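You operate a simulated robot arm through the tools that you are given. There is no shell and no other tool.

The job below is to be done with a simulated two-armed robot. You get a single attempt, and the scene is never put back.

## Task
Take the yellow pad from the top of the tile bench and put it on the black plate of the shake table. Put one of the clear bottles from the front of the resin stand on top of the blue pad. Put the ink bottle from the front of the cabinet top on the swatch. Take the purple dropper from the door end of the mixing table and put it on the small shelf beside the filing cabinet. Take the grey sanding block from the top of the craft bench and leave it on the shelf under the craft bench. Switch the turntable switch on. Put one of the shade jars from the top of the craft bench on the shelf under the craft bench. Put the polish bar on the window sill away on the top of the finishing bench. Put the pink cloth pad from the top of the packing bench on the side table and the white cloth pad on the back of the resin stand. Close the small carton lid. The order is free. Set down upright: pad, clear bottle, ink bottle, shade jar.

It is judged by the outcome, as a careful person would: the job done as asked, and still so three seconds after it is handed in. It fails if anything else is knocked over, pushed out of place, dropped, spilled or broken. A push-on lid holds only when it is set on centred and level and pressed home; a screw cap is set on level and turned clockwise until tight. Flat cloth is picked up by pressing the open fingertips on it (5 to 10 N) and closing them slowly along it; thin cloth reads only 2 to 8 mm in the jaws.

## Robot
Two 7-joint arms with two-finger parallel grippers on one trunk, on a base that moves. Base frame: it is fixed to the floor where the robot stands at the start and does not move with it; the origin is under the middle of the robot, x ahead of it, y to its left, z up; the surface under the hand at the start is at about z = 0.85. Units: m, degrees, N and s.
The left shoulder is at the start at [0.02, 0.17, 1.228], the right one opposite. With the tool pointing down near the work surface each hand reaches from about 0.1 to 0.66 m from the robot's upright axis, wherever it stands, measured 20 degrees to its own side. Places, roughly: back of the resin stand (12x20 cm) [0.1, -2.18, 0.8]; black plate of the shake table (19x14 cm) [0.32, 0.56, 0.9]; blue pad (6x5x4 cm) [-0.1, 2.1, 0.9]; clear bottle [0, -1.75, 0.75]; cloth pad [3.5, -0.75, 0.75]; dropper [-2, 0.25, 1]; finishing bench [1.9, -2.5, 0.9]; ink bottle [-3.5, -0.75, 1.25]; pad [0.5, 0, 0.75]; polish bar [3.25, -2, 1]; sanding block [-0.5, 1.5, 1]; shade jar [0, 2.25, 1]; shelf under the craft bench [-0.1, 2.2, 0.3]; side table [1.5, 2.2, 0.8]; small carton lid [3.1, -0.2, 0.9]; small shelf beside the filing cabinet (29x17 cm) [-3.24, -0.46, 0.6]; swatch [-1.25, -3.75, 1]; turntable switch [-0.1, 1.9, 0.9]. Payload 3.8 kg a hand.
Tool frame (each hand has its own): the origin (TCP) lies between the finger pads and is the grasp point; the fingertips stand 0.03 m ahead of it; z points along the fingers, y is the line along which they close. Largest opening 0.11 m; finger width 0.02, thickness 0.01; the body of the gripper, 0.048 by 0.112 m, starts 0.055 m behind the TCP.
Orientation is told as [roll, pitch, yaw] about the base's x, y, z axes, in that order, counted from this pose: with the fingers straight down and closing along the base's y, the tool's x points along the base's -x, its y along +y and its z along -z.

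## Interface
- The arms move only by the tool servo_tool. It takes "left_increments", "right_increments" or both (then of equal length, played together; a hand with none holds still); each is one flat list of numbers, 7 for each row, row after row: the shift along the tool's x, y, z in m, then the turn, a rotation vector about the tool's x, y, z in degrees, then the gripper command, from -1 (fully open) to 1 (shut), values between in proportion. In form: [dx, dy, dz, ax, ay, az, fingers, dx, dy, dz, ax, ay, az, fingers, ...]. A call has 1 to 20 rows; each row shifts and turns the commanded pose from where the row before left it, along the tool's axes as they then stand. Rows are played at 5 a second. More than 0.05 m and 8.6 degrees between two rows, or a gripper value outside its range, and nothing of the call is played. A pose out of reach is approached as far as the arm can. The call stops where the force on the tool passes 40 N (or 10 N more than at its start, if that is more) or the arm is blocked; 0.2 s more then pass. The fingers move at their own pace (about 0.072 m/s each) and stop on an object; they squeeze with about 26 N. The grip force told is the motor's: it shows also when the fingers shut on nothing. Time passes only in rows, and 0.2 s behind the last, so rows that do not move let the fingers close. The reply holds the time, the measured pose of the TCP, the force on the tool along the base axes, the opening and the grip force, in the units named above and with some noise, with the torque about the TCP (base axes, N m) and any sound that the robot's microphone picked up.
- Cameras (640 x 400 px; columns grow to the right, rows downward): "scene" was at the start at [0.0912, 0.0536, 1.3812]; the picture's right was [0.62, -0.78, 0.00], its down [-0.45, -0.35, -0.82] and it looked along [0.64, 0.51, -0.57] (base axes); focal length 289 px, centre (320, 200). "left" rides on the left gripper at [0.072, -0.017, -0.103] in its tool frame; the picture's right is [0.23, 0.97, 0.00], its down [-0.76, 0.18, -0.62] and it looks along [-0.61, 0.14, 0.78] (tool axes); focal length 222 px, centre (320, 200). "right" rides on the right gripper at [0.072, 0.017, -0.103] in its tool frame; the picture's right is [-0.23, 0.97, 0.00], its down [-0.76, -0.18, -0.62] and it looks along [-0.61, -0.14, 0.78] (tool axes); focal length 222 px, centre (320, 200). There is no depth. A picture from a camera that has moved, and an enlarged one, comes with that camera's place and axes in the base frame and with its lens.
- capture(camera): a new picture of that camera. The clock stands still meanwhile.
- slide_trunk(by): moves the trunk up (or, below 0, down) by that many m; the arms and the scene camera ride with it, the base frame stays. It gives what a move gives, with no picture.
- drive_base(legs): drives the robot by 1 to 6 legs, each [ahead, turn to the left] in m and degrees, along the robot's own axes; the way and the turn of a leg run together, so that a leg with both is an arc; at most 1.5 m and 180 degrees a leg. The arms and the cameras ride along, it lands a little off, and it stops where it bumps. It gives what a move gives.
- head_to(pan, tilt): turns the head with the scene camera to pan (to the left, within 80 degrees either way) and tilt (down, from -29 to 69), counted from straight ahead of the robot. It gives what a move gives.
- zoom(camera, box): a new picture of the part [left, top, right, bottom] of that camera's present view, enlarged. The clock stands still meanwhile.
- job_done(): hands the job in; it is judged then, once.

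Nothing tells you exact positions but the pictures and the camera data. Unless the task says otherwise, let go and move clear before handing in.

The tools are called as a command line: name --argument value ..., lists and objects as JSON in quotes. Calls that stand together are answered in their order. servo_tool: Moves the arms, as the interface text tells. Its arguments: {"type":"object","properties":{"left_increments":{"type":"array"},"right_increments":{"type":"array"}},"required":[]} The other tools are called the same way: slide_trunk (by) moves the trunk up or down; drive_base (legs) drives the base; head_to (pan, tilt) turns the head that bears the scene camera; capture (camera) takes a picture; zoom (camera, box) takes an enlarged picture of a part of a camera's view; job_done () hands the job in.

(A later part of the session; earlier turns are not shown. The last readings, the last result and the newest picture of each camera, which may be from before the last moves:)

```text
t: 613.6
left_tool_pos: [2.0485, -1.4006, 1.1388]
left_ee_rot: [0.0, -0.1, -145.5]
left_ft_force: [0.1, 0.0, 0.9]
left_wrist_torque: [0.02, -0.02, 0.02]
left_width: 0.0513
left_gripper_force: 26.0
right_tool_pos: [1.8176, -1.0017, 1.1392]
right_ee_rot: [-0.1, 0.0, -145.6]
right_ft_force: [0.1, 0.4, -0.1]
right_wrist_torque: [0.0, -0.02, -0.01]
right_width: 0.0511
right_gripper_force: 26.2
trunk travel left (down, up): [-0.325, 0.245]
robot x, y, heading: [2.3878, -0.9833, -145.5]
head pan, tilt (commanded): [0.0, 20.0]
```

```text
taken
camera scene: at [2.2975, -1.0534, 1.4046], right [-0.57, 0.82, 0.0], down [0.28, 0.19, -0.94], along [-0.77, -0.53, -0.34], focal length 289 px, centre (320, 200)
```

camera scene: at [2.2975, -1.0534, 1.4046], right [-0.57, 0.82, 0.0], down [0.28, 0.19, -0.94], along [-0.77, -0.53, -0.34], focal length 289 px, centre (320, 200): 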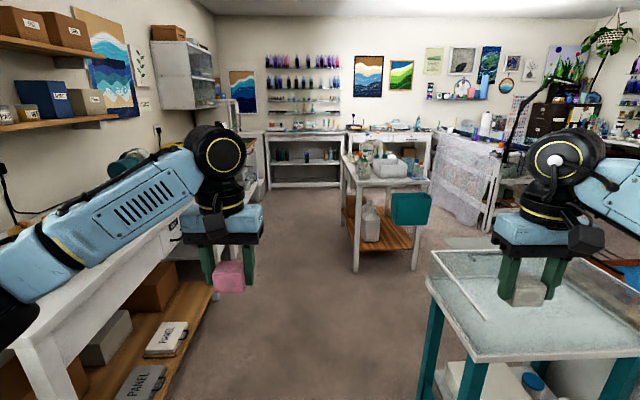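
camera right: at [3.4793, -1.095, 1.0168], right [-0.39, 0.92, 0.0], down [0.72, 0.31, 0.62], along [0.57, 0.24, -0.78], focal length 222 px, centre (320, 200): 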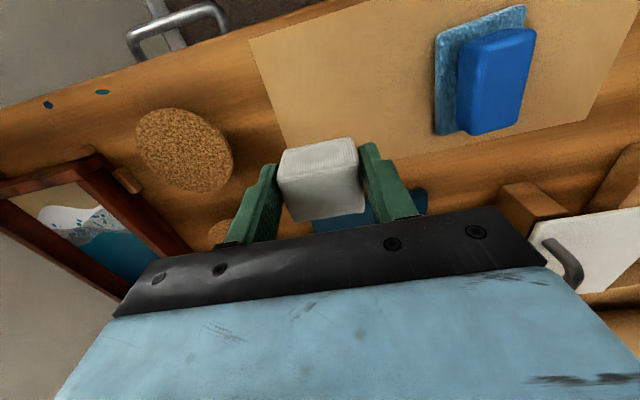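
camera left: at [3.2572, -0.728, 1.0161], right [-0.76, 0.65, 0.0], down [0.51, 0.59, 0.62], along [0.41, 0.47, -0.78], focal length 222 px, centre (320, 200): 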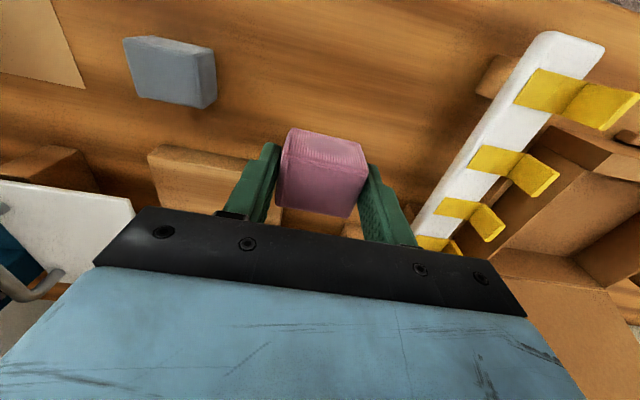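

zoom --camera "scene" --box '[220, 110, 460, 280]'

```text
2.35 times, centred on (340, 195) of scene
camera zoom: at [2.2975, -1.0534, 1.4046], right [-0.57, 0.82, 0.0], down [0.28, 0.19, -0.94], along [-0.77, -0.53, -0.34], focal length 680 px, centre (273, 212)
```

zoom: 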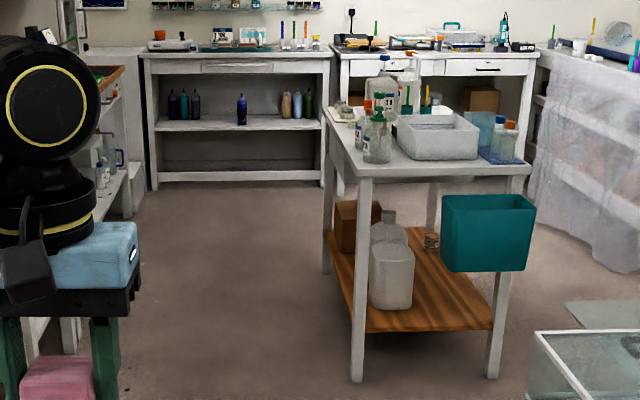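

drive_base --legs '[[0, 1.5], [1.4, 0]]'

capture --camera "scene"

head_to --pan -15 --tilt 35

capture --camera "scene"

```text
t: 621.0
left_tool_pos: [0.9339, -2.2479, 1.1383]
left_ee_rot: [0.0, -0.1, -143.4]
left_ft_force: [-0.6, 0.3, 1.1]
left_wrist_torque: [-0.01, -0.01, 0.02]
left_width: 0.0516
left_gripper_force: 26.1
right_tool_pos: [0.6888, -1.8582, 1.1395]
right_ee_rot: [-0.1, 0.0, -143.2]
right_ft_force: [-0.3, 0.0, 0.0]
right_wrist_torque: [-0.02, -0.01, 0.01]
right_width: 0.0511
right_gripper_force: 26.1
trunk travel left (down, up): [-0.325, 0.245]
robot x, y, heading: [1.2618, -1.8181, -143.4]
head pan, tilt (commanded): [0.0, 20.0]
```

```text
taken
camera scene: at [1.1694, -1.891, 1.4046], right [-0.6, 0.8, 0.0], down [0.27, 0.2, -0.94], along [-0.75, -0.56, -0.34], focal length 289 px, centre (320, 200)
```

scene: 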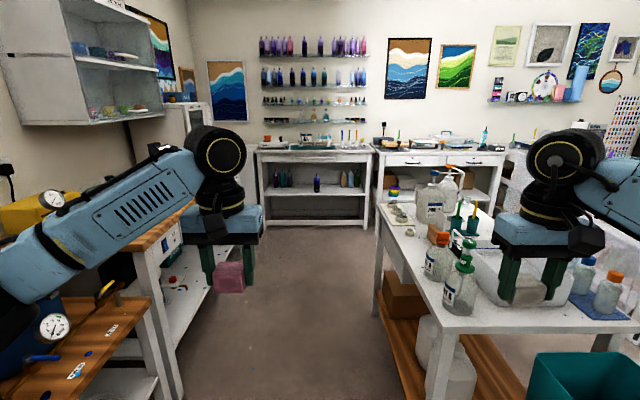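

```text
t: 621.8
left_tool_pos: [0.9338, -2.2484, 1.1383]
left_ee_rot: [0.1, -0.1, -143.4]
left_ft_force: [0.8, 0.6, -0.1]
left_wrist_torque: [-0.01, 0.0, 0.01]
left_width: 0.0511
left_gripper_force: 25.9
right_tool_pos: [0.6878, -1.8585, 1.1383]
right_ee_rot: [-0.1, 0.0, -143.2]
right_ft_force: [-0.3, 0.7, -0.2]
right_wrist_torque: [0.01, -0.01, 0.02]
right_width: 0.0512
right_gripper_force: 26.1
trunk travel left (down, up): [-0.325, 0.245]
robot x, y, heading: [1.2585, -1.8194, -143.2]
head pan, tilt (commanded): [-15.0, 35.0]
```

```text
taken
camera scene: at [1.1625, -1.8678, 1.3808], right [-0.37, 0.93, 0.0], down [0.53, 0.21, -0.82], along [-0.76, -0.3, -0.57], focal length 289 px, centre (320, 200)
```

scene: 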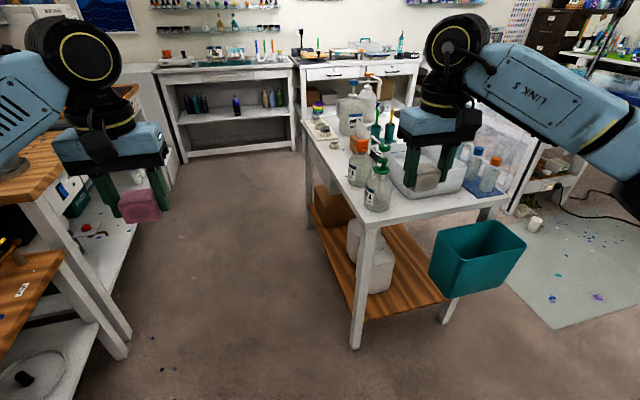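

The gap behind the resin stand is about 1 m wide, so I can reach its back side. I zoom in to see what stands along the back edge.

zoom --camera "scene" --box '[280, 80, 460, 240]'

```text
2.50 times, centred on (370, 160) of scene
camera zoom: at [1.1625, -1.8678, 1.3808], right [-0.37, 0.93, 0.0], down [0.53, 0.21, -0.82], along [-0.76, -0.3, -0.57], focal length 723 px, centre (195, 300)
```

zoom: 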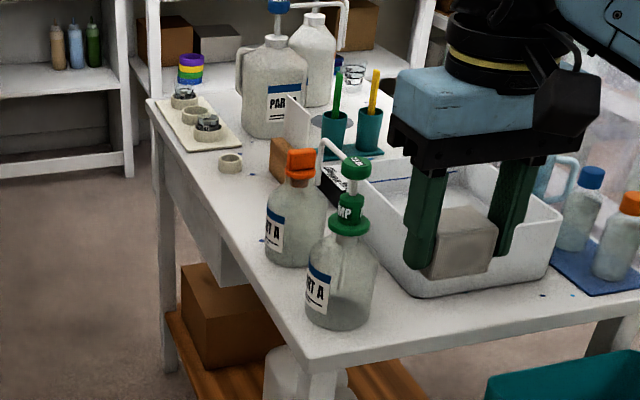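

The free spot on the back is at about (0.08, -2.185), between the orange-capped bottle and a small ring. I tuck the right hand in and drive into the gap behind the stand.

servo_tool --right_increments '[0, 0.045, 0, 0, 0, 0, 1, 0, 0.045, 0, 0, 0, 0, 1]'

drive_base --legs '[[0, -0.8], [1.33, 0]]'

head_to --pan -70 --tilt 30

capture --camera "scene"

```text
t: 622.4
left_tool_pos: [0.9342, -2.2489, 1.1377]
left_ee_rot: [0.1, -0.1, -143.4]
left_ft_force: [-0.9, -0.2, -0.4]
left_wrist_torque: [0.0, 0.02, 0.02]
left_width: 0.0512
left_gripper_force: 26.0
right_tool_pos: [0.7438, -1.929, 1.1381]
right_ee_rot: [-0.1, 0.1, -143.4]
right_ft_force: [0.4, 0.7, -0.6]
right_wrist_torque: [0.01, 0.02, 0.01]
right_width: 0.0511
right_gripper_force: 25.9
trunk travel left (down, up): [-0.325, 0.245]
robot x, y, heading: [1.2626, -1.8182, -143.2]
head pan, tilt (commanded): [-15.0, 35.0]
```

```text
t: 629.3
left_tool_pos: [-0.1344, -3.0178, 1.1382]
left_ee_rot: [0.0, -0.1, -144.1]
left_ft_force: [0.2, -0.2, -0.6]
left_wrist_torque: [0.02, -0.04, 0.04]
left_width: 0.0511
left_gripper_force: 26.0
right_tool_pos: [-0.3222, -2.6974, 1.1381]
right_ee_rot: [-0.1, 0.0, -144.0]
right_ft_force: [-0.3, 0.1, -0.3]
right_wrist_torque: [0.0, -0.03, 0.0]
right_width: 0.0514
right_gripper_force: 25.9
trunk travel left (down, up): [-0.325, 0.245]
robot x, y, heading: [0.199, -2.592, -143.9]
head pan, tilt (commanded): [-15.0, 35.0]
```

```text
t: 630.5
left_tool_pos: [-0.1352, -3.0173, 1.1391]
left_ee_rot: [0.1, -0.1, -144.1]
left_ft_force: [0.4, -0.3, -0.2]
left_wrist_torque: [0.03, 0.0, 0.01]
left_width: 0.0513
left_gripper_force: 25.7
right_tool_pos: [-0.3212, -2.6968, 1.1387]
right_ee_rot: [-0.1, 0.0, -144.0]
right_ft_force: [-0.3, 0.5, 0.4]
right_wrist_torque: [0.0, 0.02, 0.0]
right_width: 0.051
right_gripper_force: 26.3
trunk travel left (down, up): [-0.325, 0.245]
robot x, y, heading: [0.1944, -2.5925, -144.0]
head pan, tilt (commanded): [-70.0, 30.0]
```

```text
taken
camera scene: at [0.1052, -2.5578, 1.3886], right [0.56, 0.83, 0.0], down [0.42, -0.28, -0.87], along [-0.72, 0.48, -0.5], focal length 289 px, centre (320, 200)
```

scene: 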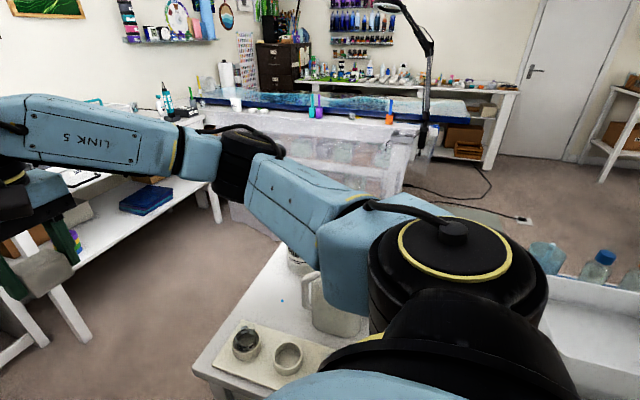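

I raise both hands for clearance over the pumps and turn to face the back of the stand.

servo_tool --left_increments '[0, 0, -0.045, 0, 0, 0, 1, 0, 0, -0.045, 0, 0, 0, 1]' --right_increments '[0, 0, -0.045, 0, 0, 0, 1, 0, 0, -0.045, 0, 0, 0, 1]'

drive_base --legs '[[0, -90]]'

head_to --pan -15 --tilt 42

capture --camera "scene"

```text
t: 631.1
left_tool_pos: [-0.1326, -3.0181, 1.2304]
left_ee_rot: [0.0, 0.0, -144.1]
left_ft_force: [0.2, 0.9, -1.0]
left_wrist_torque: [-0.02, 0.04, -0.04]
left_width: 0.0511
left_gripper_force: 25.5
right_tool_pos: [-0.3216, -2.6953, 1.2295]
right_ee_rot: [-0.1, -0.2, -144.0]
right_ft_force: [-0.4, 0.6, -1.0]
right_wrist_torque: [0.02, -0.01, 0.0]
right_width: 0.0511
right_gripper_force: 25.7
trunk travel left (down, up): [-0.325, 0.245]
robot x, y, heading: [0.1939, -2.5966, -143.7]
head pan, tilt (commanded): [-70.0, 30.0]
```

```text
t: 635.4
left_tool_pos: [-0.2221, -2.2574, 1.2285]
left_ee_rot: [0.0, 0.0, 125.0]
left_ft_force: [0.5, -1.0, -0.2]
left_wrist_torque: [-0.01, 0.01, 0.03]
left_width: 0.0512
left_gripper_force: 25.8
right_tool_pos: [0.1028, -2.0728, 1.2293]
right_ee_rot: [-0.1, 0.0, 125.1]
right_ft_force: [-0.3, -0.4, 0.1]
right_wrist_torque: [0.0, 0.01, -0.02]
right_width: 0.0511
right_gripper_force: 26.0
trunk travel left (down, up): [-0.325, 0.245]
robot x, y, heading: [0.1967, -2.5951, 125.3]
head pan, tilt (commanded): [-70.0, 30.0]
```

```text
t: 636.6
left_tool_pos: [-0.2235, -2.2583, 1.2286]
left_ee_rot: [-0.1, -0.2, 125.0]
left_ft_force: [0.6, -0.8, -0.2]
left_wrist_torque: [0.04, -0.02, 0.0]
left_width: 0.0514
left_gripper_force: 26.1
right_tool_pos: [0.1021, -2.0736, 1.2286]
right_ee_rot: [0.0, 0.0, 125.0]
right_ft_force: [0.1, 0.2, -0.4]
right_wrist_torque: [-0.01, -0.02, 0.0]
right_width: 0.0514
right_gripper_force: 26.2
trunk travel left (down, up): [-0.325, 0.245]
robot x, y, heading: [0.1941, -2.5902, 125.3]
head pan, tilt (commanded): [-15.0, 42.0]
```

```text
taken
camera scene: at [0.1564, -2.5001, 1.3703], right [0.94, 0.34, 0.0], down [0.23, -0.63, -0.74], along [-0.26, 0.7, -0.67], focal length 289 px, centre (320, 200)
```

scene: 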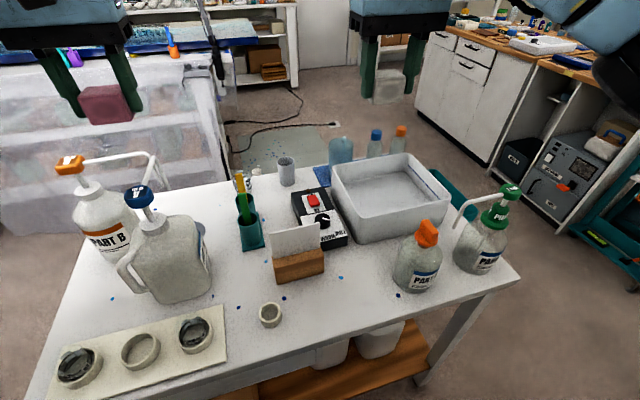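

The free spot is clear in this view. I bring the white pad over it and lower it.

servo_tool --right_increments '[0.0291, 0.0232, 0, 0, 0, 0, 1, 0.0291, 0.0232, 0, 0, 0, 0, 1, 0.0291, 0.0232, 0, 0, 0, 0, 1, 0, 0, 0.045, 0, 0, 0, 1, 0, 0, 0.045, 0, 0, 0, 1, 0, 0, 0.045, 0, 0, 0, 1, 0, 0, 0.045, 0, 0, 0, 1, 0, 0, 0.045, 0, 0, 0, 1, 0, 0, 0.045, 0, 0, 0, 1, 0, 0, 0.04, 0, 0, 0, 1, 0, 0, 0, 0, 0, 0, 1]'

capture --camera "scene"

capture --camera "right"

```text
t: 639.0
left_tool_pos: [-0.2216, -2.2568, 1.229]
left_ee_rot: [0.0, -0.1, 125.0]
left_ft_force: [-0.8, -0.5, -0.6]
left_wrist_torque: [0.01, 0.0, -0.02]
left_width: 0.0516
left_gripper_force: 26.1
right_tool_pos: [0.0965, -2.1823, 0.9187]
right_ee_rot: [-0.2, 0.0, 125.2]
right_ft_force: [0.3, 0.2, -0.8]
right_wrist_torque: [-0.02, -0.03, 0.0]
right_width: 0.0515
right_gripper_force: 26.2
trunk travel left (down, up): [-0.325, 0.245]
robot x, y, heading: [0.1957, -2.595, 125.5]
head pan, tilt (commanded): [-15.0, 42.0]
```

```text
taken
camera scene: at [0.1563, -2.5003, 1.3703], right [0.94, 0.34, 0.0], down [0.23, -0.63, -0.74], along [-0.26, 0.7, -0.67], focal length 289 px, centre (320, 200)
```

scene: 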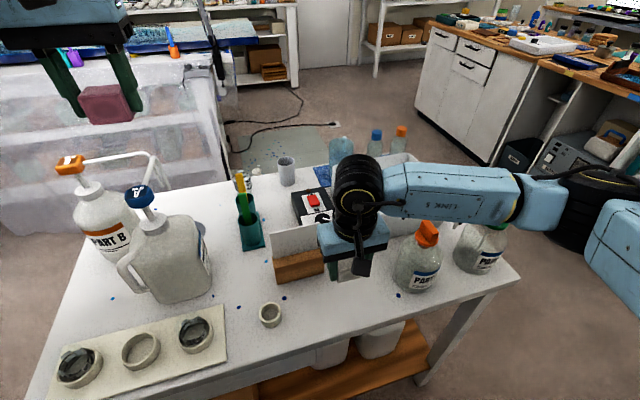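

```text
taken
camera right: at [0.1264, -2.2533, 1.0225], right [-0.93, -0.37, 0.0], down [-0.29, 0.72, 0.62], along [-0.23, 0.58, -0.78], focal length 222 px, centre (320, 200)
```

right: 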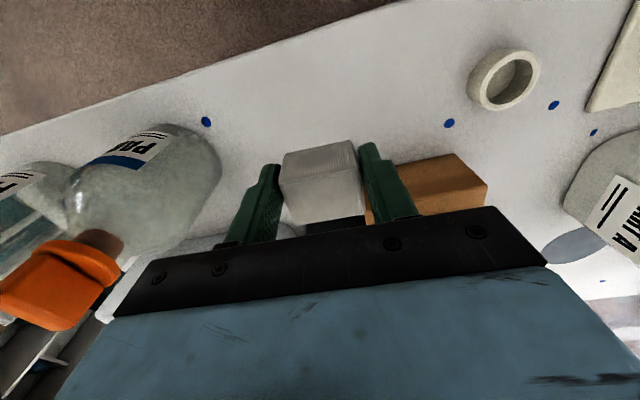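

servo_tool --right_increments '[0.015, -0.01, 0, 0, 0, 0, 1, 0, 0, 0.035, 0, 0, 0, 1, 0, 0, 0.025, 0, 0, 0, 1, 0, 0, 0.008, 0, 0, 0, 1, 0, 0, 0, 0, 0, 0, 1]'

zoom --camera "scene" --box '[240, 180, 460, 340]'

```text
t: 640.2
left_tool_pos: [-0.2217, -2.2575, 1.2291]
left_ee_rot: [0.1, 0.0, 125.0]
left_ft_force: [0.4, 0.0, -0.5]
left_wrist_torque: [0.01, 0.02, -0.01]
left_width: 0.0511
left_gripper_force: 25.8
right_tool_pos: [0.1152, -2.1919, 0.8502]
right_ee_rot: [-0.1, 0.0, 125.2]
right_ft_force: [0.1, -0.1, -0.5]
right_wrist_torque: [0.02, 0.0, 0.0]
right_width: 0.0515
right_gripper_force: 26.1
trunk travel left (down, up): [-0.325, 0.245]
robot x, y, heading: [0.1978, -2.5934, 125.1]
head pan, tilt (commanded): [-15.0, 42.0]
```

```text
2.50 times, centred on (350, 260) of scene
camera zoom: at [0.1565, -2.5002, 1.3703], right [0.94, 0.34, 0.0], down [0.23, -0.63, -0.74], along [-0.26, 0.7, -0.67], focal length 723 px, centre (245, 50)
```

zoom: 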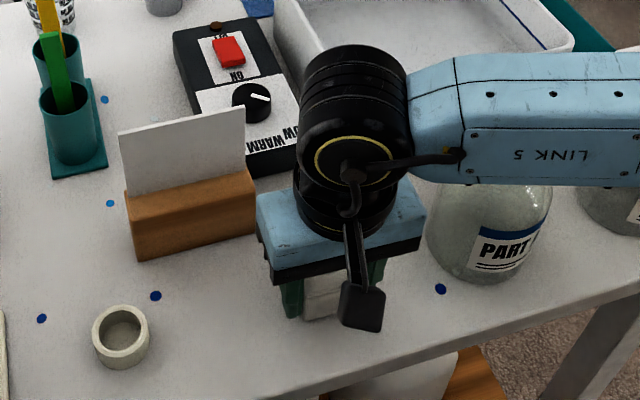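

servo_tool --right_increments '[0, 0, 0.004, 0, 0, 0, 1, 0, 0, 0.003, 0, 0, 0, 1, 0, 0, 0, 0, 0, 0, 1]'

servo_tool --right_increments '[0, 0, 0.003, 0, 0, 0, 1, 0, 0, 0.002, 0, 0, 0, 1, 0, 0, 0, 0, 0, 0, 1]'

```text
t: 641.0
left_tool_pos: [-0.2221, -2.2575, 1.2284]
left_ee_rot: [-0.1, -0.1, 125.0]
left_ft_force: [0.6, -0.8, -0.3]
left_wrist_torque: [-0.02, -0.03, -0.03]
left_width: 0.0509
left_gripper_force: 25.7
right_tool_pos: [0.1138, -2.1925, 0.8425]
right_ee_rot: [-0.1, 0.0, 125.2]
right_ft_force: [0.8, 0.1, -0.2]
right_wrist_torque: [0.0, 0.0, -0.01]
right_width: 0.0512
right_gripper_force: 25.7
trunk travel left (down, up): [-0.325, 0.245]
robot x, y, heading: [0.1944, -2.5967, 125.0]
head pan, tilt (commanded): [-15.0, 42.0]
```

```text
t: 641.9
left_tool_pos: [-0.2212, -2.2568, 1.2297]
left_ee_rot: [-0.1, 0.0, 124.9]
left_ft_force: [0.4, 0.4, -0.2]
left_wrist_torque: [0.01, -0.01, -0.01]
left_width: 0.0511
left_gripper_force: 26.2
right_tool_pos: [0.1137, -2.1916, 0.8396]
right_ee_rot: [-0.1, -0.2, 125.1]
right_ft_force: [1.4, -0.4, 7.1]
right_wrist_torque: [0.01, 0.02, -0.03]
right_width: 0.0512
right_gripper_force: 26.3
trunk travel left (down, up): [-0.325, 0.245]
robot x, y, heading: [0.1955, -2.595, 125.2]
head pan, tilt (commanded): [-15.0, 42.0]
```

The white pad touches the stand. I release it and lift straight up.

servo_tool --right_increments '[0, 0, -0.0015, 0, 0, 0, 1, 0, 0, 0, 0, 0, 0, 0, 0, 0, 0, 0, 0, 0, -0.3, 0, 0, 0, 0, 0, 0, -0.45, 0, 0, 0, 0, 0, 0, -0.45, 0, 0, -0.03, 0, 0, 0, -0.45, 0, 0, -0.045, 0, 0, 0, -0.45, 0, 0, -0.045, 0, 0, 0, -0.45, 0, 0, -0.045, 0, 0, 0, -0.45, 0, 0, -0.045, 0, 0, 0, -0.45, 0, 0, -0.045, 0, 0, 0, -0.45, 0, 0, -0.045, 0, 0, 0, -1, 0, 0, -0.045, 0, 0, 0, -1]'

capture --camera "scene"

```text
t: 644.6
left_tool_pos: [-0.2213, -2.2578, 1.2292]
left_ee_rot: [0.1, -0.1, 125.0]
left_ft_force: [-0.4, -1.6, 0.2]
left_wrist_torque: [0.03, 0.02, 0.02]
left_width: 0.0513
left_gripper_force: 25.7
right_tool_pos: [0.1131, -2.1934, 1.1853]
right_ee_rot: [-0.1, 0.0, 125.2]
right_ft_force: [0.1, 0.3, -0.6]
right_wrist_torque: [0.02, 0.0, 0.02]
right_width: 0.1101
right_gripper_force: 0.1
trunk travel left (down, up): [-0.325, 0.245]
robot x, y, heading: [0.194, -2.5923, 125.4]
head pan, tilt (commanded): [-15.0, 42.0]
```

```text
taken
camera scene: at [0.1564, -2.5007, 1.3703], right [0.94, 0.34, 0.0], down [0.23, -0.63, -0.74], along [-0.26, 0.7, -0.67], focal length 289 px, centre (320, 200)
```

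scene: 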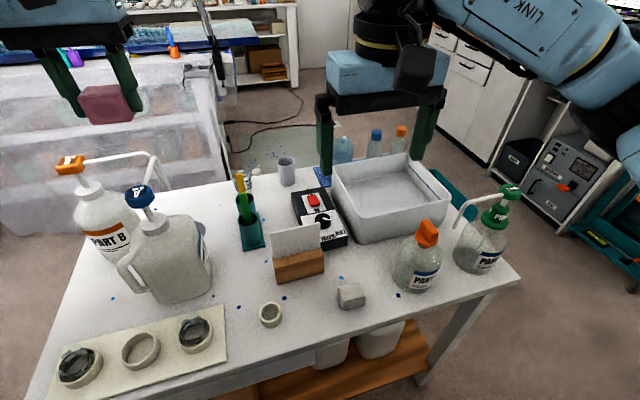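

The white pad is on the back of the resin stand. Next is a clear bottle from its front. I leave the gap, go around the left end, and face the front.

drive_base --legs '[[0, -89.5], [1.2, 0]]'

drive_base --legs '[[0, 90], [1.42, 0], [0, 90]]'

head_to --pan 20 --tilt 25

capture --camera "scene"

```text
t: 654.4
left_tool_pos: [1.4914, -1.4932, 1.2298]
left_ee_rot: [0.0, -0.1, 34.9]
left_ft_force: [0.2, -0.7, -0.8]
left_wrist_torque: [0.02, 0.0, 0.0]
left_width: 0.0512
left_gripper_force: 25.5
right_tool_pos: [1.5572, -1.828, 1.1844]
right_ee_rot: [-0.1, 0.1, 35.0]
right_ft_force: [-0.7, -0.5, -0.4]
right_wrist_torque: [-0.01, 0.0, -0.01]
right_width: 0.1098
right_gripper_force: 0.1
trunk travel left (down, up): [-0.325, 0.245]
robot x, y, heading: [1.1527, -1.9077, 35.0]
head pan, tilt (commanded): [-15.0, 42.0]
```

```text
t: 669.3
left_tool_pos: [0.0132, -1.2063, 1.2297]
left_ee_rot: [0.0, -0.1, -140.7]
left_ft_force: [-0.5, -1.1, -0.4]
left_wrist_torque: [0.06, -0.04, -0.01]
left_width: 0.0513
left_gripper_force: 26.2
right_tool_pos: [-0.0759, -0.8776, 1.1832]
right_ee_rot: [-0.1, 0.0, -140.7]
right_ft_force: [0.4, 0.5, 0.2]
right_wrist_torque: [0.0, 0.02, 0.0]
right_width: 0.11
right_gripper_force: 0.0
trunk travel left (down, up): [-0.325, 0.245]
robot x, y, heading: [0.318, -0.7615, -140.8]
head pan, tilt (commanded): [-15.0, 42.0]
```

```text
t: 670.3
left_tool_pos: [0.0154, -1.2057, 1.2283]
left_ee_rot: [0.0, -0.1, -140.9]
left_ft_force: [-0.9, 0.6, -1.0]
left_wrist_torque: [0.0, -0.02, -0.04]
left_width: 0.0513
left_gripper_force: 25.5
right_tool_pos: [-0.0758, -0.8779, 1.1842]
right_ee_rot: [-0.2, 0.0, -140.6]
right_ft_force: [0.4, 0.2, 0.4]
right_wrist_torque: [-0.03, 0.01, 0.0]
right_width: 0.1098
right_gripper_force: 0.1
trunk travel left (down, up): [-0.325, 0.245]
robot x, y, heading: [0.3232, -0.7632, -140.5]
head pan, tilt (commanded): [20.0, 25.0]
```

```text
taken
camera scene: at [0.2574, -0.8584, 1.3965], right [-0.86, 0.51, 0.0], down [0.22, 0.36, -0.91], along [-0.46, -0.78, -0.42], focal length 289 px, centre (320, 200)
```

scene: 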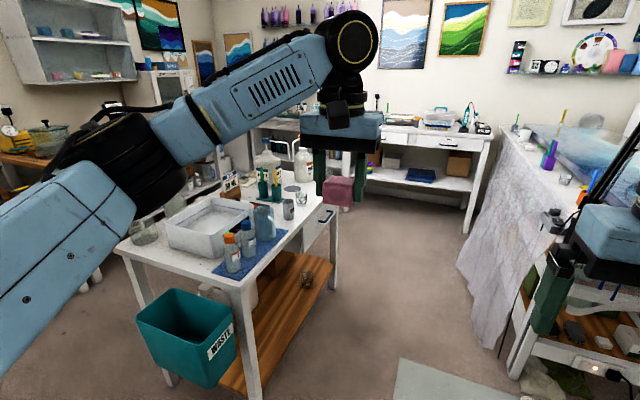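

drive_base --legs '[[0, -3.5], [0.56, 0], [0, 90]]'

head_to --pan -15 --tilt 35

capture --camera "scene"

```text
t: 677.9
left_tool_pos: [0.297, -1.4098, 1.2309]
left_ee_rot: [0.0, -0.1, -51.8]
left_ft_force: [0.7, -0.1, 0.0]
left_wrist_torque: [0.02, -0.02, 0.0]
left_width: 0.0513
left_gripper_force: 25.5
right_tool_pos: [-0.0326, -1.4935, 1.1854]
right_ee_rot: [-0.2, 0.1, -51.6]
right_ft_force: [-0.8, -0.1, 0.4]
right_wrist_torque: [0.01, 0.03, -0.02]
right_width: 0.1098
right_gripper_force: 0.1
trunk travel left (down, up): [-0.325, 0.245]
robot x, y, heading: [-0.1388, -1.098, -51.4]
head pan, tilt (commanded): [20.0, 25.0]
```

```text
t: 679.0
left_tool_pos: [0.296, -1.4096, 1.2294]
left_ee_rot: [0.0, -0.1, -51.8]
left_ft_force: [-0.1, 0.0, -0.9]
left_wrist_torque: [0.0, -0.01, 0.02]
left_width: 0.0512
left_gripper_force: 26.3
right_tool_pos: [-0.0341, -1.4931, 1.1847]
right_ee_rot: [0.0, -0.1, -51.7]
right_ft_force: [0.1, 0.0, -0.4]
right_wrist_torque: [0.0, -0.01, 0.03]
right_width: 0.1101
right_gripper_force: 0.1
trunk travel left (down, up): [-0.325, 0.245]
robot x, y, heading: [-0.1385, -1.0971, -51.6]
head pan, tilt (commanded): [-15.0, 35.0]
```

```text
taken
camera scene: at [-0.0898, -1.1953, 1.3808], right [-0.92, -0.4, 0.0], down [-0.23, 0.53, -0.82], along [0.33, -0.75, -0.57], focal length 289 px, centre (320, 200)
```

scene: 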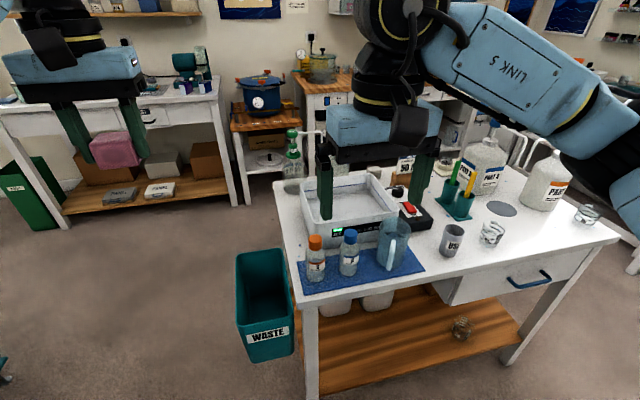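

zoom --camera "scene" --box '[280, 210, 440, 310]'

```text
4.00 times, centred on (360, 260) of scene
camera zoom: at [-0.0898, -1.1953, 1.3808], right [-0.92, -0.4, 0.0], down [-0.23, 0.53, -0.82], along [0.33, -0.75, -0.57], focal length 1156 px, centre (160, -40)
```

zoom: 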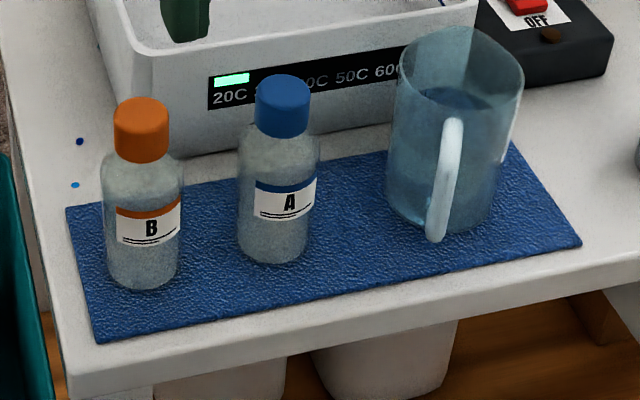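

The clear bottles A and B stand on the blue mat. I'll take B (orange cap), at about (0.114, -1.63). I drive a little closer.

drive_base --legs '[[0, -1.5], [0.11, 0]]'

zoom --camera "scene" --box '[270, 200, 430, 340]'

capture --camera "right"

```text
t: 680.5
left_tool_pos: [0.3547, -1.5102, 1.2285]
left_ee_rot: [0.0, -0.1, -53.4]
left_ft_force: [-1.4, 0.8, -0.6]
left_wrist_torque: [0.01, 0.04, -0.03]
left_width: 0.0513
left_gripper_force: 25.9
right_tool_pos: [0.0224, -1.585, 1.1831]
right_ee_rot: [-0.1, 0.0, -53.3]
right_ft_force: [0.2, 0.3, 0.2]
right_wrist_torque: [0.02, -0.02, -0.03]
right_width: 0.11
right_gripper_force: 0.0
trunk travel left (down, up): [-0.325, 0.245]
robot x, y, heading: [-0.0739, -1.1866, -53.0]
head pan, tilt (commanded): [-15.0, 35.0]
```

```text
2.86 times, centred on (350, 270) of scene
camera zoom: at [-0.026, -1.2853, 1.3807], right [-0.93, -0.37, 0.0], down [-0.21, 0.53, -0.82], along [0.3, -0.76, -0.57], focal length 826 px, centre (234, 0)
```

zoom: 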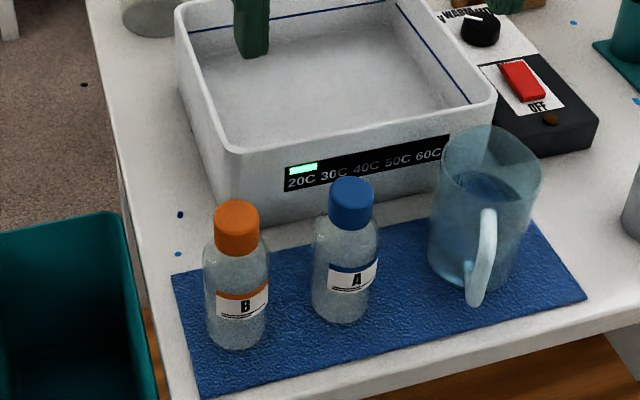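

```text
taken
camera right: at [-0.0054, -1.5186, 1.2861], right [0.92, 0.4, 0.0], down [0.31, -0.72, 0.62], along [0.25, -0.57, -0.78], focal length 222 px, centre (320, 200)
```

right: 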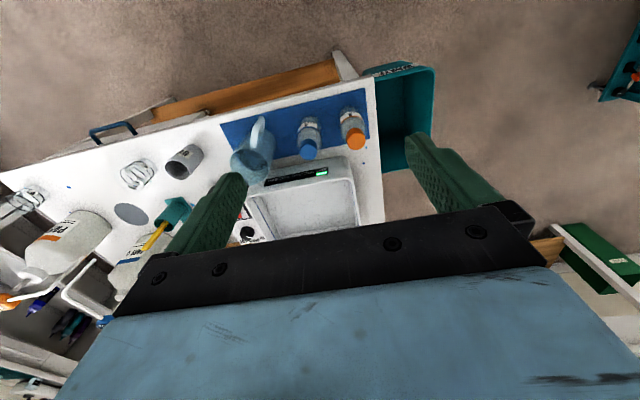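

servo_tool --right_increments '[-0.0296, 0.0133, 0, 0, 0, 0, -0.36, -0.0296, 0.0133, 0, 0, 0, 0, -0.36, -0.0296, 0.0133, 0, 0, 0, 0, -0.36, 0, 0, 0.045, 0, 0, 0, -0.36, 0, 0, 0.045, 0, 0, 0, -0.36, 0, 0, 0.03, 0, 0, 0, -0.36, 0, 0, 0, 0, 0, 0, -0.36]'

zoom --camera "right" --box '[220, 20, 420, 240]'

zoom --camera "scene" --box '[230, 140, 430, 340]'

```text
t: 682.1
left_tool_pos: [0.3558, -1.5102, 1.2295]
left_ee_rot: [0.0, -0.1, -53.4]
left_ft_force: [-1.0, 0.8, 0.1]
left_wrist_torque: [0.03, -0.02, 0.01]
left_width: 0.0513
left_gripper_force: 26.2
right_tool_pos: [0.1075, -1.632, 1.0653]
right_ee_rot: [-0.2, 0.0, -53.2]
right_ft_force: [0.0, -0.6, 0.9]
right_wrist_torque: [-0.01, -0.02, 0.05]
right_width: 0.0747
right_gripper_force: 0.0
trunk travel left (down, up): [-0.325, 0.245]
robot x, y, heading: [-0.0742, -1.1824, -53.2]
head pan, tilt (commanded): [-15.0, 35.0]
```

```text
1.82 times, centred on (320, 130) of right
camera zoom: at [0.0792, -1.5657, 1.1663], right [0.92, 0.4, 0.0], down [0.31, -0.72, 0.62], along [0.25, -0.57, -0.78], focal length 404 px, centre (320, 327)
```

zoom: 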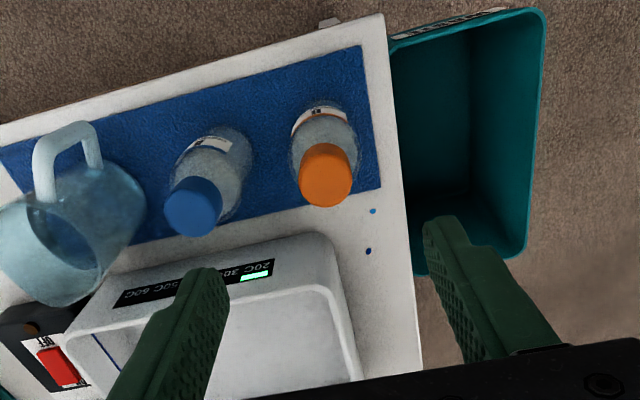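

```text
2.00 times, centred on (330, 240) of scene
camera zoom: at [-0.0266, -1.2843, 1.3808], right [-0.93, -0.37, 0.0], down [-0.21, 0.53, -0.82], along [0.3, -0.76, -0.57], focal length 578 px, centre (300, 120)
```

zoom: 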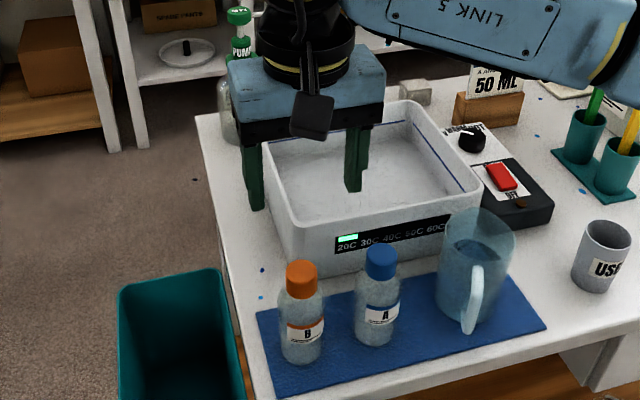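

Bottle A is right next to B along the closing direction, so I turn the hand 40° to keep the fingers clear of it.

servo_tool --right_increments '[0.002, 0.003, 0, 0, 0, 8, -0.36, 0, 0, 0, 0, 0, 8, -0.36, 0, 0, 0, 0, 0, 8, -0.36, 0, 0, 0, 0, 0, 8, -0.36, 0, 0, 0, 0, 0, 8, -0.36, 0, 0, 0.03, 0, 0, 0, -0.36, 0, 0, 0, 0, 0, 0, -0.36]'

zoom --camera "right" --box '[220, 20, 420, 240]'

zoom --camera "scene" --box '[230, 140, 430, 340]'

```text
t: 683.7
left_tool_pos: [0.3551, -1.5089, 1.2295]
left_ee_rot: [0.0, -0.1, -53.4]
left_ft_force: [0.3, 1.1, 0.0]
left_wrist_torque: [-0.01, -0.02, -0.02]
left_width: 0.0513
left_gripper_force: 25.9
right_tool_pos: [0.1067, -1.629, 1.0333]
right_ee_rot: [0.0, -0.1, -93.2]
right_ft_force: [0.2, 0.5, -0.5]
right_wrist_torque: [0.02, 0.02, 0.0]
right_width: 0.0747
right_gripper_force: 0.0
trunk travel left (down, up): [-0.325, 0.245]
robot x, y, heading: [-0.0706, -1.1839, -52.8]
head pan, tilt (commanded): [-15.0, 35.0]
```

```text
1.82 times, centred on (320, 130) of right
camera zoom: at [0.1305, -1.5588, 1.1369], right [0.96, -0.28, 0.0], down [-0.22, -0.75, 0.62], along [-0.18, -0.6, -0.78], focal length 404 px, centre (320, 327)
```

zoom: 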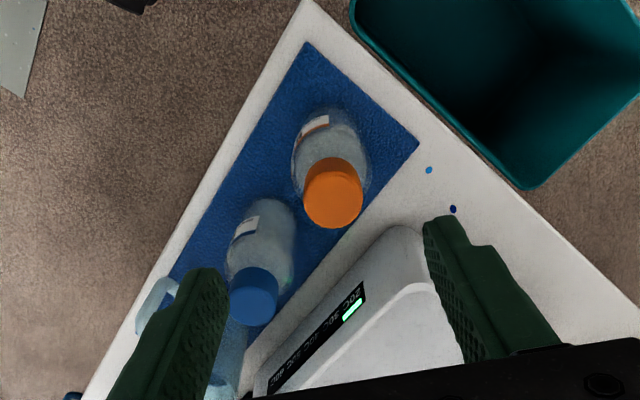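

```text
2.00 times, centred on (330, 240) of scene
camera zoom: at [-0.0266, -1.2842, 1.3808], right [-0.93, -0.37, 0.0], down [-0.21, 0.53, -0.82], along [0.3, -0.76, -0.57], focal length 578 px, centre (300, 120)
```

zoom: 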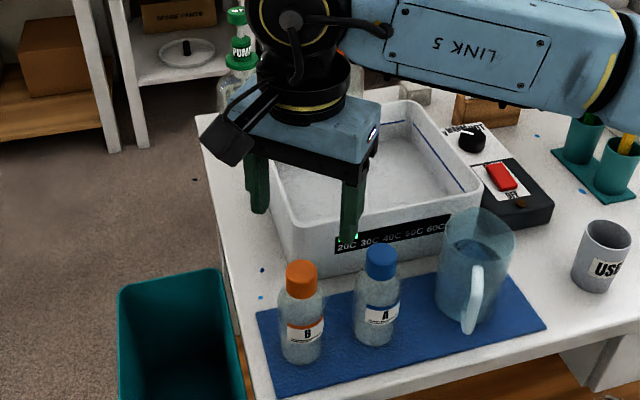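

servo_tool --right_increments '[0.004, 0.0065, 0, 0, 0, 0, -0.36, 0, 0, 0.04, 0, 0, 0, -0.36, 0, 0, 0.04, 0, 0, 0, -0.36, 0, 0, 0.04, 0, 0, 0, -0.36, 0, 0, 0.012, 0, 0, 0, -0.36, 0, 0, 0, 0, 0, 0, -0.36]'

zoom --camera "right" --box '[220, 40, 420, 260]'

zoom --camera "scene" --box '[250, 180, 410, 340]'

```text
t: 685.1
left_tool_pos: [0.3539, -1.5086, 1.2301]
left_ee_rot: [0.0, -0.1, -53.4]
left_ft_force: [-0.4, 0.5, -0.2]
left_wrist_torque: [0.0, 0.01, 0.0]
left_width: 0.0513
left_gripper_force: 25.7
right_tool_pos: [0.1135, -1.6261, 0.902]
right_ee_rot: [0.0, -0.1, -93.1]
right_ft_force: [-0.7, 0.4, -0.3]
right_wrist_torque: [-0.03, 0.03, 0.01]
right_width: 0.075
right_gripper_force: 0.0
trunk travel left (down, up): [-0.325, 0.245]
robot x, y, heading: [-0.0728, -1.1855, -53.1]
head pan, tilt (commanded): [-15.0, 35.0]
```

```text
1.82 times, centred on (320, 150) of right
camera zoom: at [0.1363, -1.5563, 1.004], right [0.96, -0.28, 0.0], down [-0.22, -0.75, 0.62], along [-0.18, -0.6, -0.78], focal length 404 px, centre (320, 291)
```

zoom: 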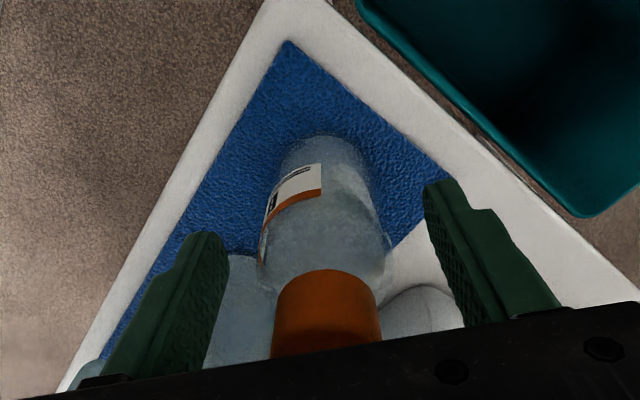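

```text
2.50 times, centred on (330, 260) of scene
camera zoom: at [-0.0267, -1.2846, 1.3808], right [-0.93, -0.37, 0.0], down [-0.21, 0.53, -0.82], along [0.3, -0.76, -0.57], focal length 723 px, centre (295, 50)
```

zoom: 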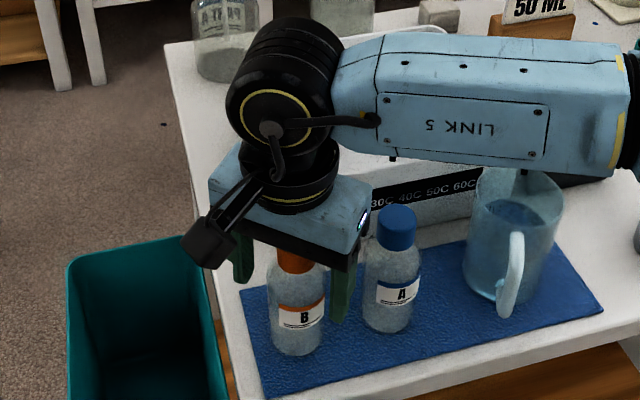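

servo_tool --right_increments '[-0.006, 0.001, 0, 0, 0, 0, -0.36, 0, 0, 0, 0, 0, 0, 0, 0, 0, 0, 0, 0, 0, 0.4, 0, 0, 0, 0, 0, 0, 1, 0, 0, 0, 0, 0, 0, 1]'

zoom --camera "right" --box '[220, 40, 420, 260]'

zoom --camera "scene" --box '[250, 180, 410, 340]'

```text
t: 686.3
left_tool_pos: [0.3541, -1.5103, 1.2297]
left_ee_rot: [0.1, -0.1, -53.4]
left_ft_force: [-0.6, 0.4, -1.4]
left_wrist_torque: [-0.01, 0.0, 0.0]
left_width: 0.051
left_gripper_force: 25.8
right_tool_pos: [0.1143, -1.6324, 0.9019]
right_ee_rot: [0.0, -0.2, -93.2]
right_ft_force: [-0.7, -0.3, 0.4]
right_wrist_torque: [-0.06, 0.04, -0.04]
right_width: 0.0485
right_gripper_force: 25.7
trunk travel left (down, up): [-0.325, 0.245]
robot x, y, heading: [-0.0746, -1.1845, -53.1]
head pan, tilt (commanded): [-15.0, 35.0]
```

```text
1.82 times, centred on (320, 150) of right
camera zoom: at [0.1372, -1.562, 1.0041], right [0.96, -0.28, 0.0], down [-0.22, -0.75, 0.62], along [-0.18, -0.6, -0.78], focal length 404 px, centre (320, 291)
```

zoom: 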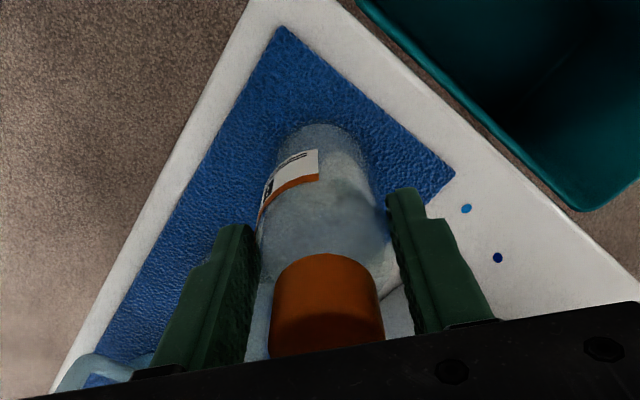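

```text
2.50 times, centred on (330, 260) of scene
camera zoom: at [-0.0268, -1.2846, 1.3808], right [-0.93, -0.37, 0.0], down [-0.21, 0.53, -0.82], along [0.3, -0.76, -0.57], focal length 723 px, centre (295, 50)
```

zoom: 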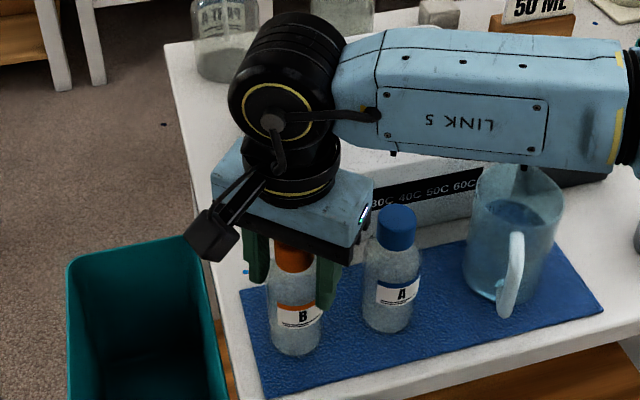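

The grip is at 48.5 mm and nearly centred. I lift and check that it holds.

servo_tool --right_increments '[0, 0, -0.01, 0, 0, 0, 1, 0, 0, -0.03, 0, 0, 0, 1, 0, 0, -0.04, 0, 0, 0, 1, 0, 0, -0.045, 0, 0, 0, 1, 0, 0, -0.045, 0, 0, 0, 1, 0, 0, -0.045, 0, 0, 0, 1, 0, 0, -0.045, 0, 0, 0, 1]'

zoom --camera "right" --box '[220, 40, 420, 260]'

capture --camera "scene"

```text
t: 687.9
left_tool_pos: [0.3553, -1.5088, 1.2293]
left_ee_rot: [0.1, -0.1, -53.4]
left_ft_force: [-0.2, 0.1, -0.5]
left_wrist_torque: [0.01, -0.04, 0.0]
left_width: 0.0513
left_gripper_force: 25.6
right_tool_pos: [0.1167, -1.6328, 1.1635]
right_ee_rot: [-0.1, -0.1, -93.3]
right_ft_force: [0.6, 0.4, -2.1]
right_wrist_torque: [0.01, -0.03, 0.0]
right_width: 0.0492
right_gripper_force: 25.3
trunk travel left (down, up): [-0.325, 0.245]
robot x, y, heading: [-0.0713, -1.1853, -53.1]
head pan, tilt (commanded): [-15.0, 35.0]
```

```text
1.82 times, centred on (320, 150) of right
camera zoom: at [0.1397, -1.5631, 1.2662], right [0.96, -0.28, 0.0], down [-0.22, -0.75, 0.62], along [-0.18, -0.6, -0.78], focal length 404 px, centre (320, 291)
```

zoom: 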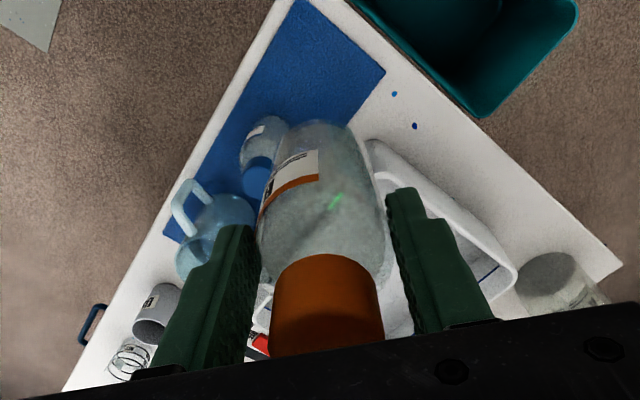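

```text
taken
camera scene: at [-0.0265, -1.2841, 1.3808], right [-0.93, -0.37, 0.0], down [-0.21, 0.53, -0.82], along [0.3, -0.76, -0.57], focal length 289 px, centre (320, 200)
```

scene: 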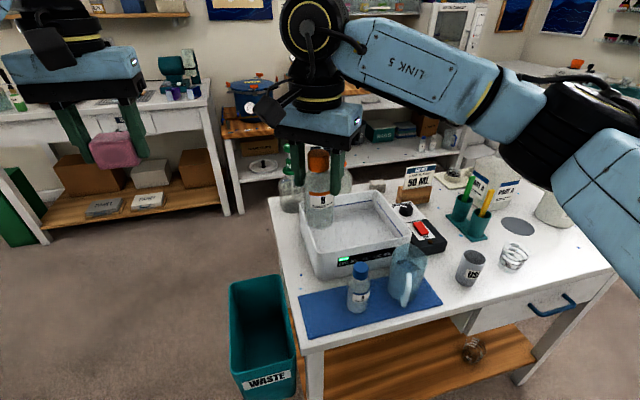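

The bottle hangs straight and secure. Now I carry it and the pink pad to the other side of the room, toward the craft bench.

drive_base --legs '[[-0.22, 0], [0, 89], [0.55, 0], [0, 90]]'

head_to --pan 0 --tilt 20

capture --camera "scene"

```text
t: 700.1
left_tool_pos: [-0.2108, -0.3632, 1.2296]
left_ee_rot: [-0.1, 0.0, 129.0]
left_ft_force: [1.0, -0.3, -0.2]
left_wrist_torque: [-0.01, -0.02, 0.0]
left_width: 0.0511
left_gripper_force: 26.2
right_tool_pos: [0.0205, -0.2298, 1.1624]
right_ee_rot: [0.0, 0.0, 89.2]
right_ft_force: [0.0, 0.3, -3.0]
right_wrist_torque: [0.0, 0.01, 0.0]
right_width: 0.0487
right_gripper_force: 26.1
trunk travel left (down, up): [-0.325, 0.245]
robot x, y, heading: [0.2316, -0.6676, 129.3]
head pan, tilt (commanded): [-15.0, 35.0]
```

```text
t: 700.9
left_tool_pos: [-0.2105, -0.3628, 1.2293]
left_ee_rot: [0.1, 0.0, 129.0]
left_ft_force: [-0.5, -0.3, -0.5]
left_wrist_torque: [-0.02, 0.0, -0.03]
left_width: 0.0514
left_gripper_force: 25.9
right_tool_pos: [0.0209, -0.2285, 1.1627]
right_ee_rot: [0.0, -0.1, 89.2]
right_ft_force: [-0.1, 0.4, -1.7]
right_wrist_torque: [-0.02, -0.01, 0.0]
right_width: 0.0487
right_gripper_force: 26.1
trunk travel left (down, up): [-0.325, 0.245]
robot x, y, heading: [0.2278, -0.6736, 129.0]
head pan, tilt (commanded): [0.0, 20.0]
```

```text
taken
camera scene: at [0.1587, -0.5827, 1.4045], right [0.78, 0.63, 0.0], down [0.22, -0.27, -0.94], along [-0.59, 0.73, -0.34], focal length 289 px, centre (320, 200)
```

scene: 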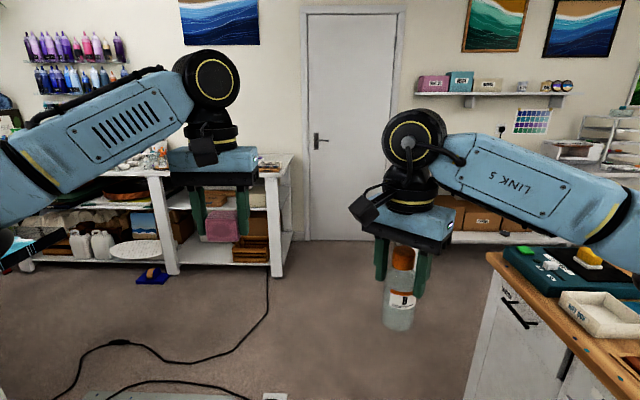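

drive_base --legs '[[1.5, 0]]'

drive_base --legs '[[0, -92.5]]'

head_to --pan 15 --tilt 20

capture --camera "scene"

```text
t: 708.5
left_tool_pos: [-1.2016, 0.81, 1.2303]
left_ee_rot: [0.1, 0.0, 130.2]
left_ft_force: [0.0, 0.3, -0.7]
left_wrist_torque: [-0.01, 0.03, 0.01]
left_width: 0.0514
left_gripper_force: 25.4
right_tool_pos: [-0.9734, 0.9484, 1.1629]
right_ee_rot: [-0.1, -0.2, 90.4]
right_ft_force: [0.9, 0.4, -4.1]
right_wrist_torque: [-0.06, -0.04, 0.0]
right_width: 0.0486
right_gripper_force: 26.3
trunk travel left (down, up): [-0.325, 0.245]
robot x, y, heading: [-0.7543, 0.5114, 130.5]
head pan, tilt (commanded): [0.0, 20.0]
```

```text
t: 712.8
left_tool_pos: [-0.4332, 0.9422, 1.2295]
left_ee_rot: [0.1, -0.1, 37.1]
left_ft_force: [0.6, 0.5, -0.1]
left_wrist_torque: [-0.03, 0.01, -0.03]
left_width: 0.0512
left_gripper_force: 26.5
right_tool_pos: [-0.3066, 0.7054, 1.1621]
right_ee_rot: [0.0, -0.1, -2.7]
right_ft_force: [0.3, 0.1, -2.9]
right_wrist_torque: [0.02, 0.04, -0.02]
right_width: 0.0487
right_gripper_force: 25.9
trunk travel left (down, up): [-0.325, 0.245]
robot x, y, heading: [-0.7537, 0.5114, 37.2]
head pan, tilt (commanded): [0.0, 20.0]
```

```text
t: 713.6
left_tool_pos: [-0.4334, 0.9419, 1.2299]
left_ee_rot: [0.1, -0.1, 37.0]
left_ft_force: [0.5, -0.4, -0.4]
left_wrist_torque: [-0.02, 0.01, 0.0]
left_width: 0.0511
left_gripper_force: 25.5
right_tool_pos: [-0.3071, 0.7042, 1.1628]
right_ee_rot: [-0.1, -0.1, -2.7]
right_ft_force: [-0.1, 0.6, -1.9]
right_wrist_torque: [-0.01, -0.03, -0.01]
right_width: 0.0485
right_gripper_force: 25.7
trunk travel left (down, up): [-0.325, 0.245]
robot x, y, heading: [-0.7553, 0.5144, 37.3]
head pan, tilt (commanded): [15.0, 20.0]
```

```text
taken
camera scene: at [-0.6797, 0.5966, 1.4046], right [0.79, -0.61, 0.0], down [-0.21, -0.27, -0.94], along [0.58, 0.74, -0.34], focal length 289 px, centre (320, 200)
```

scene: 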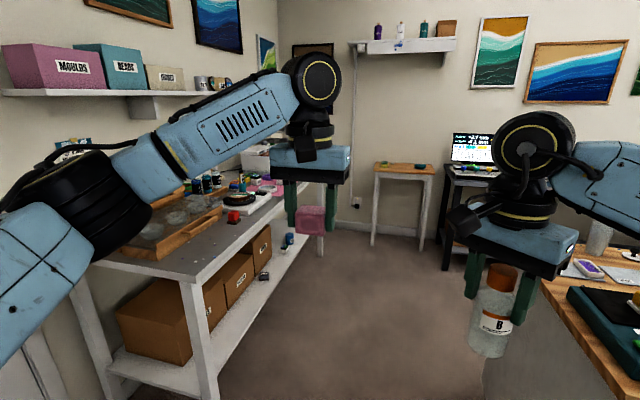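

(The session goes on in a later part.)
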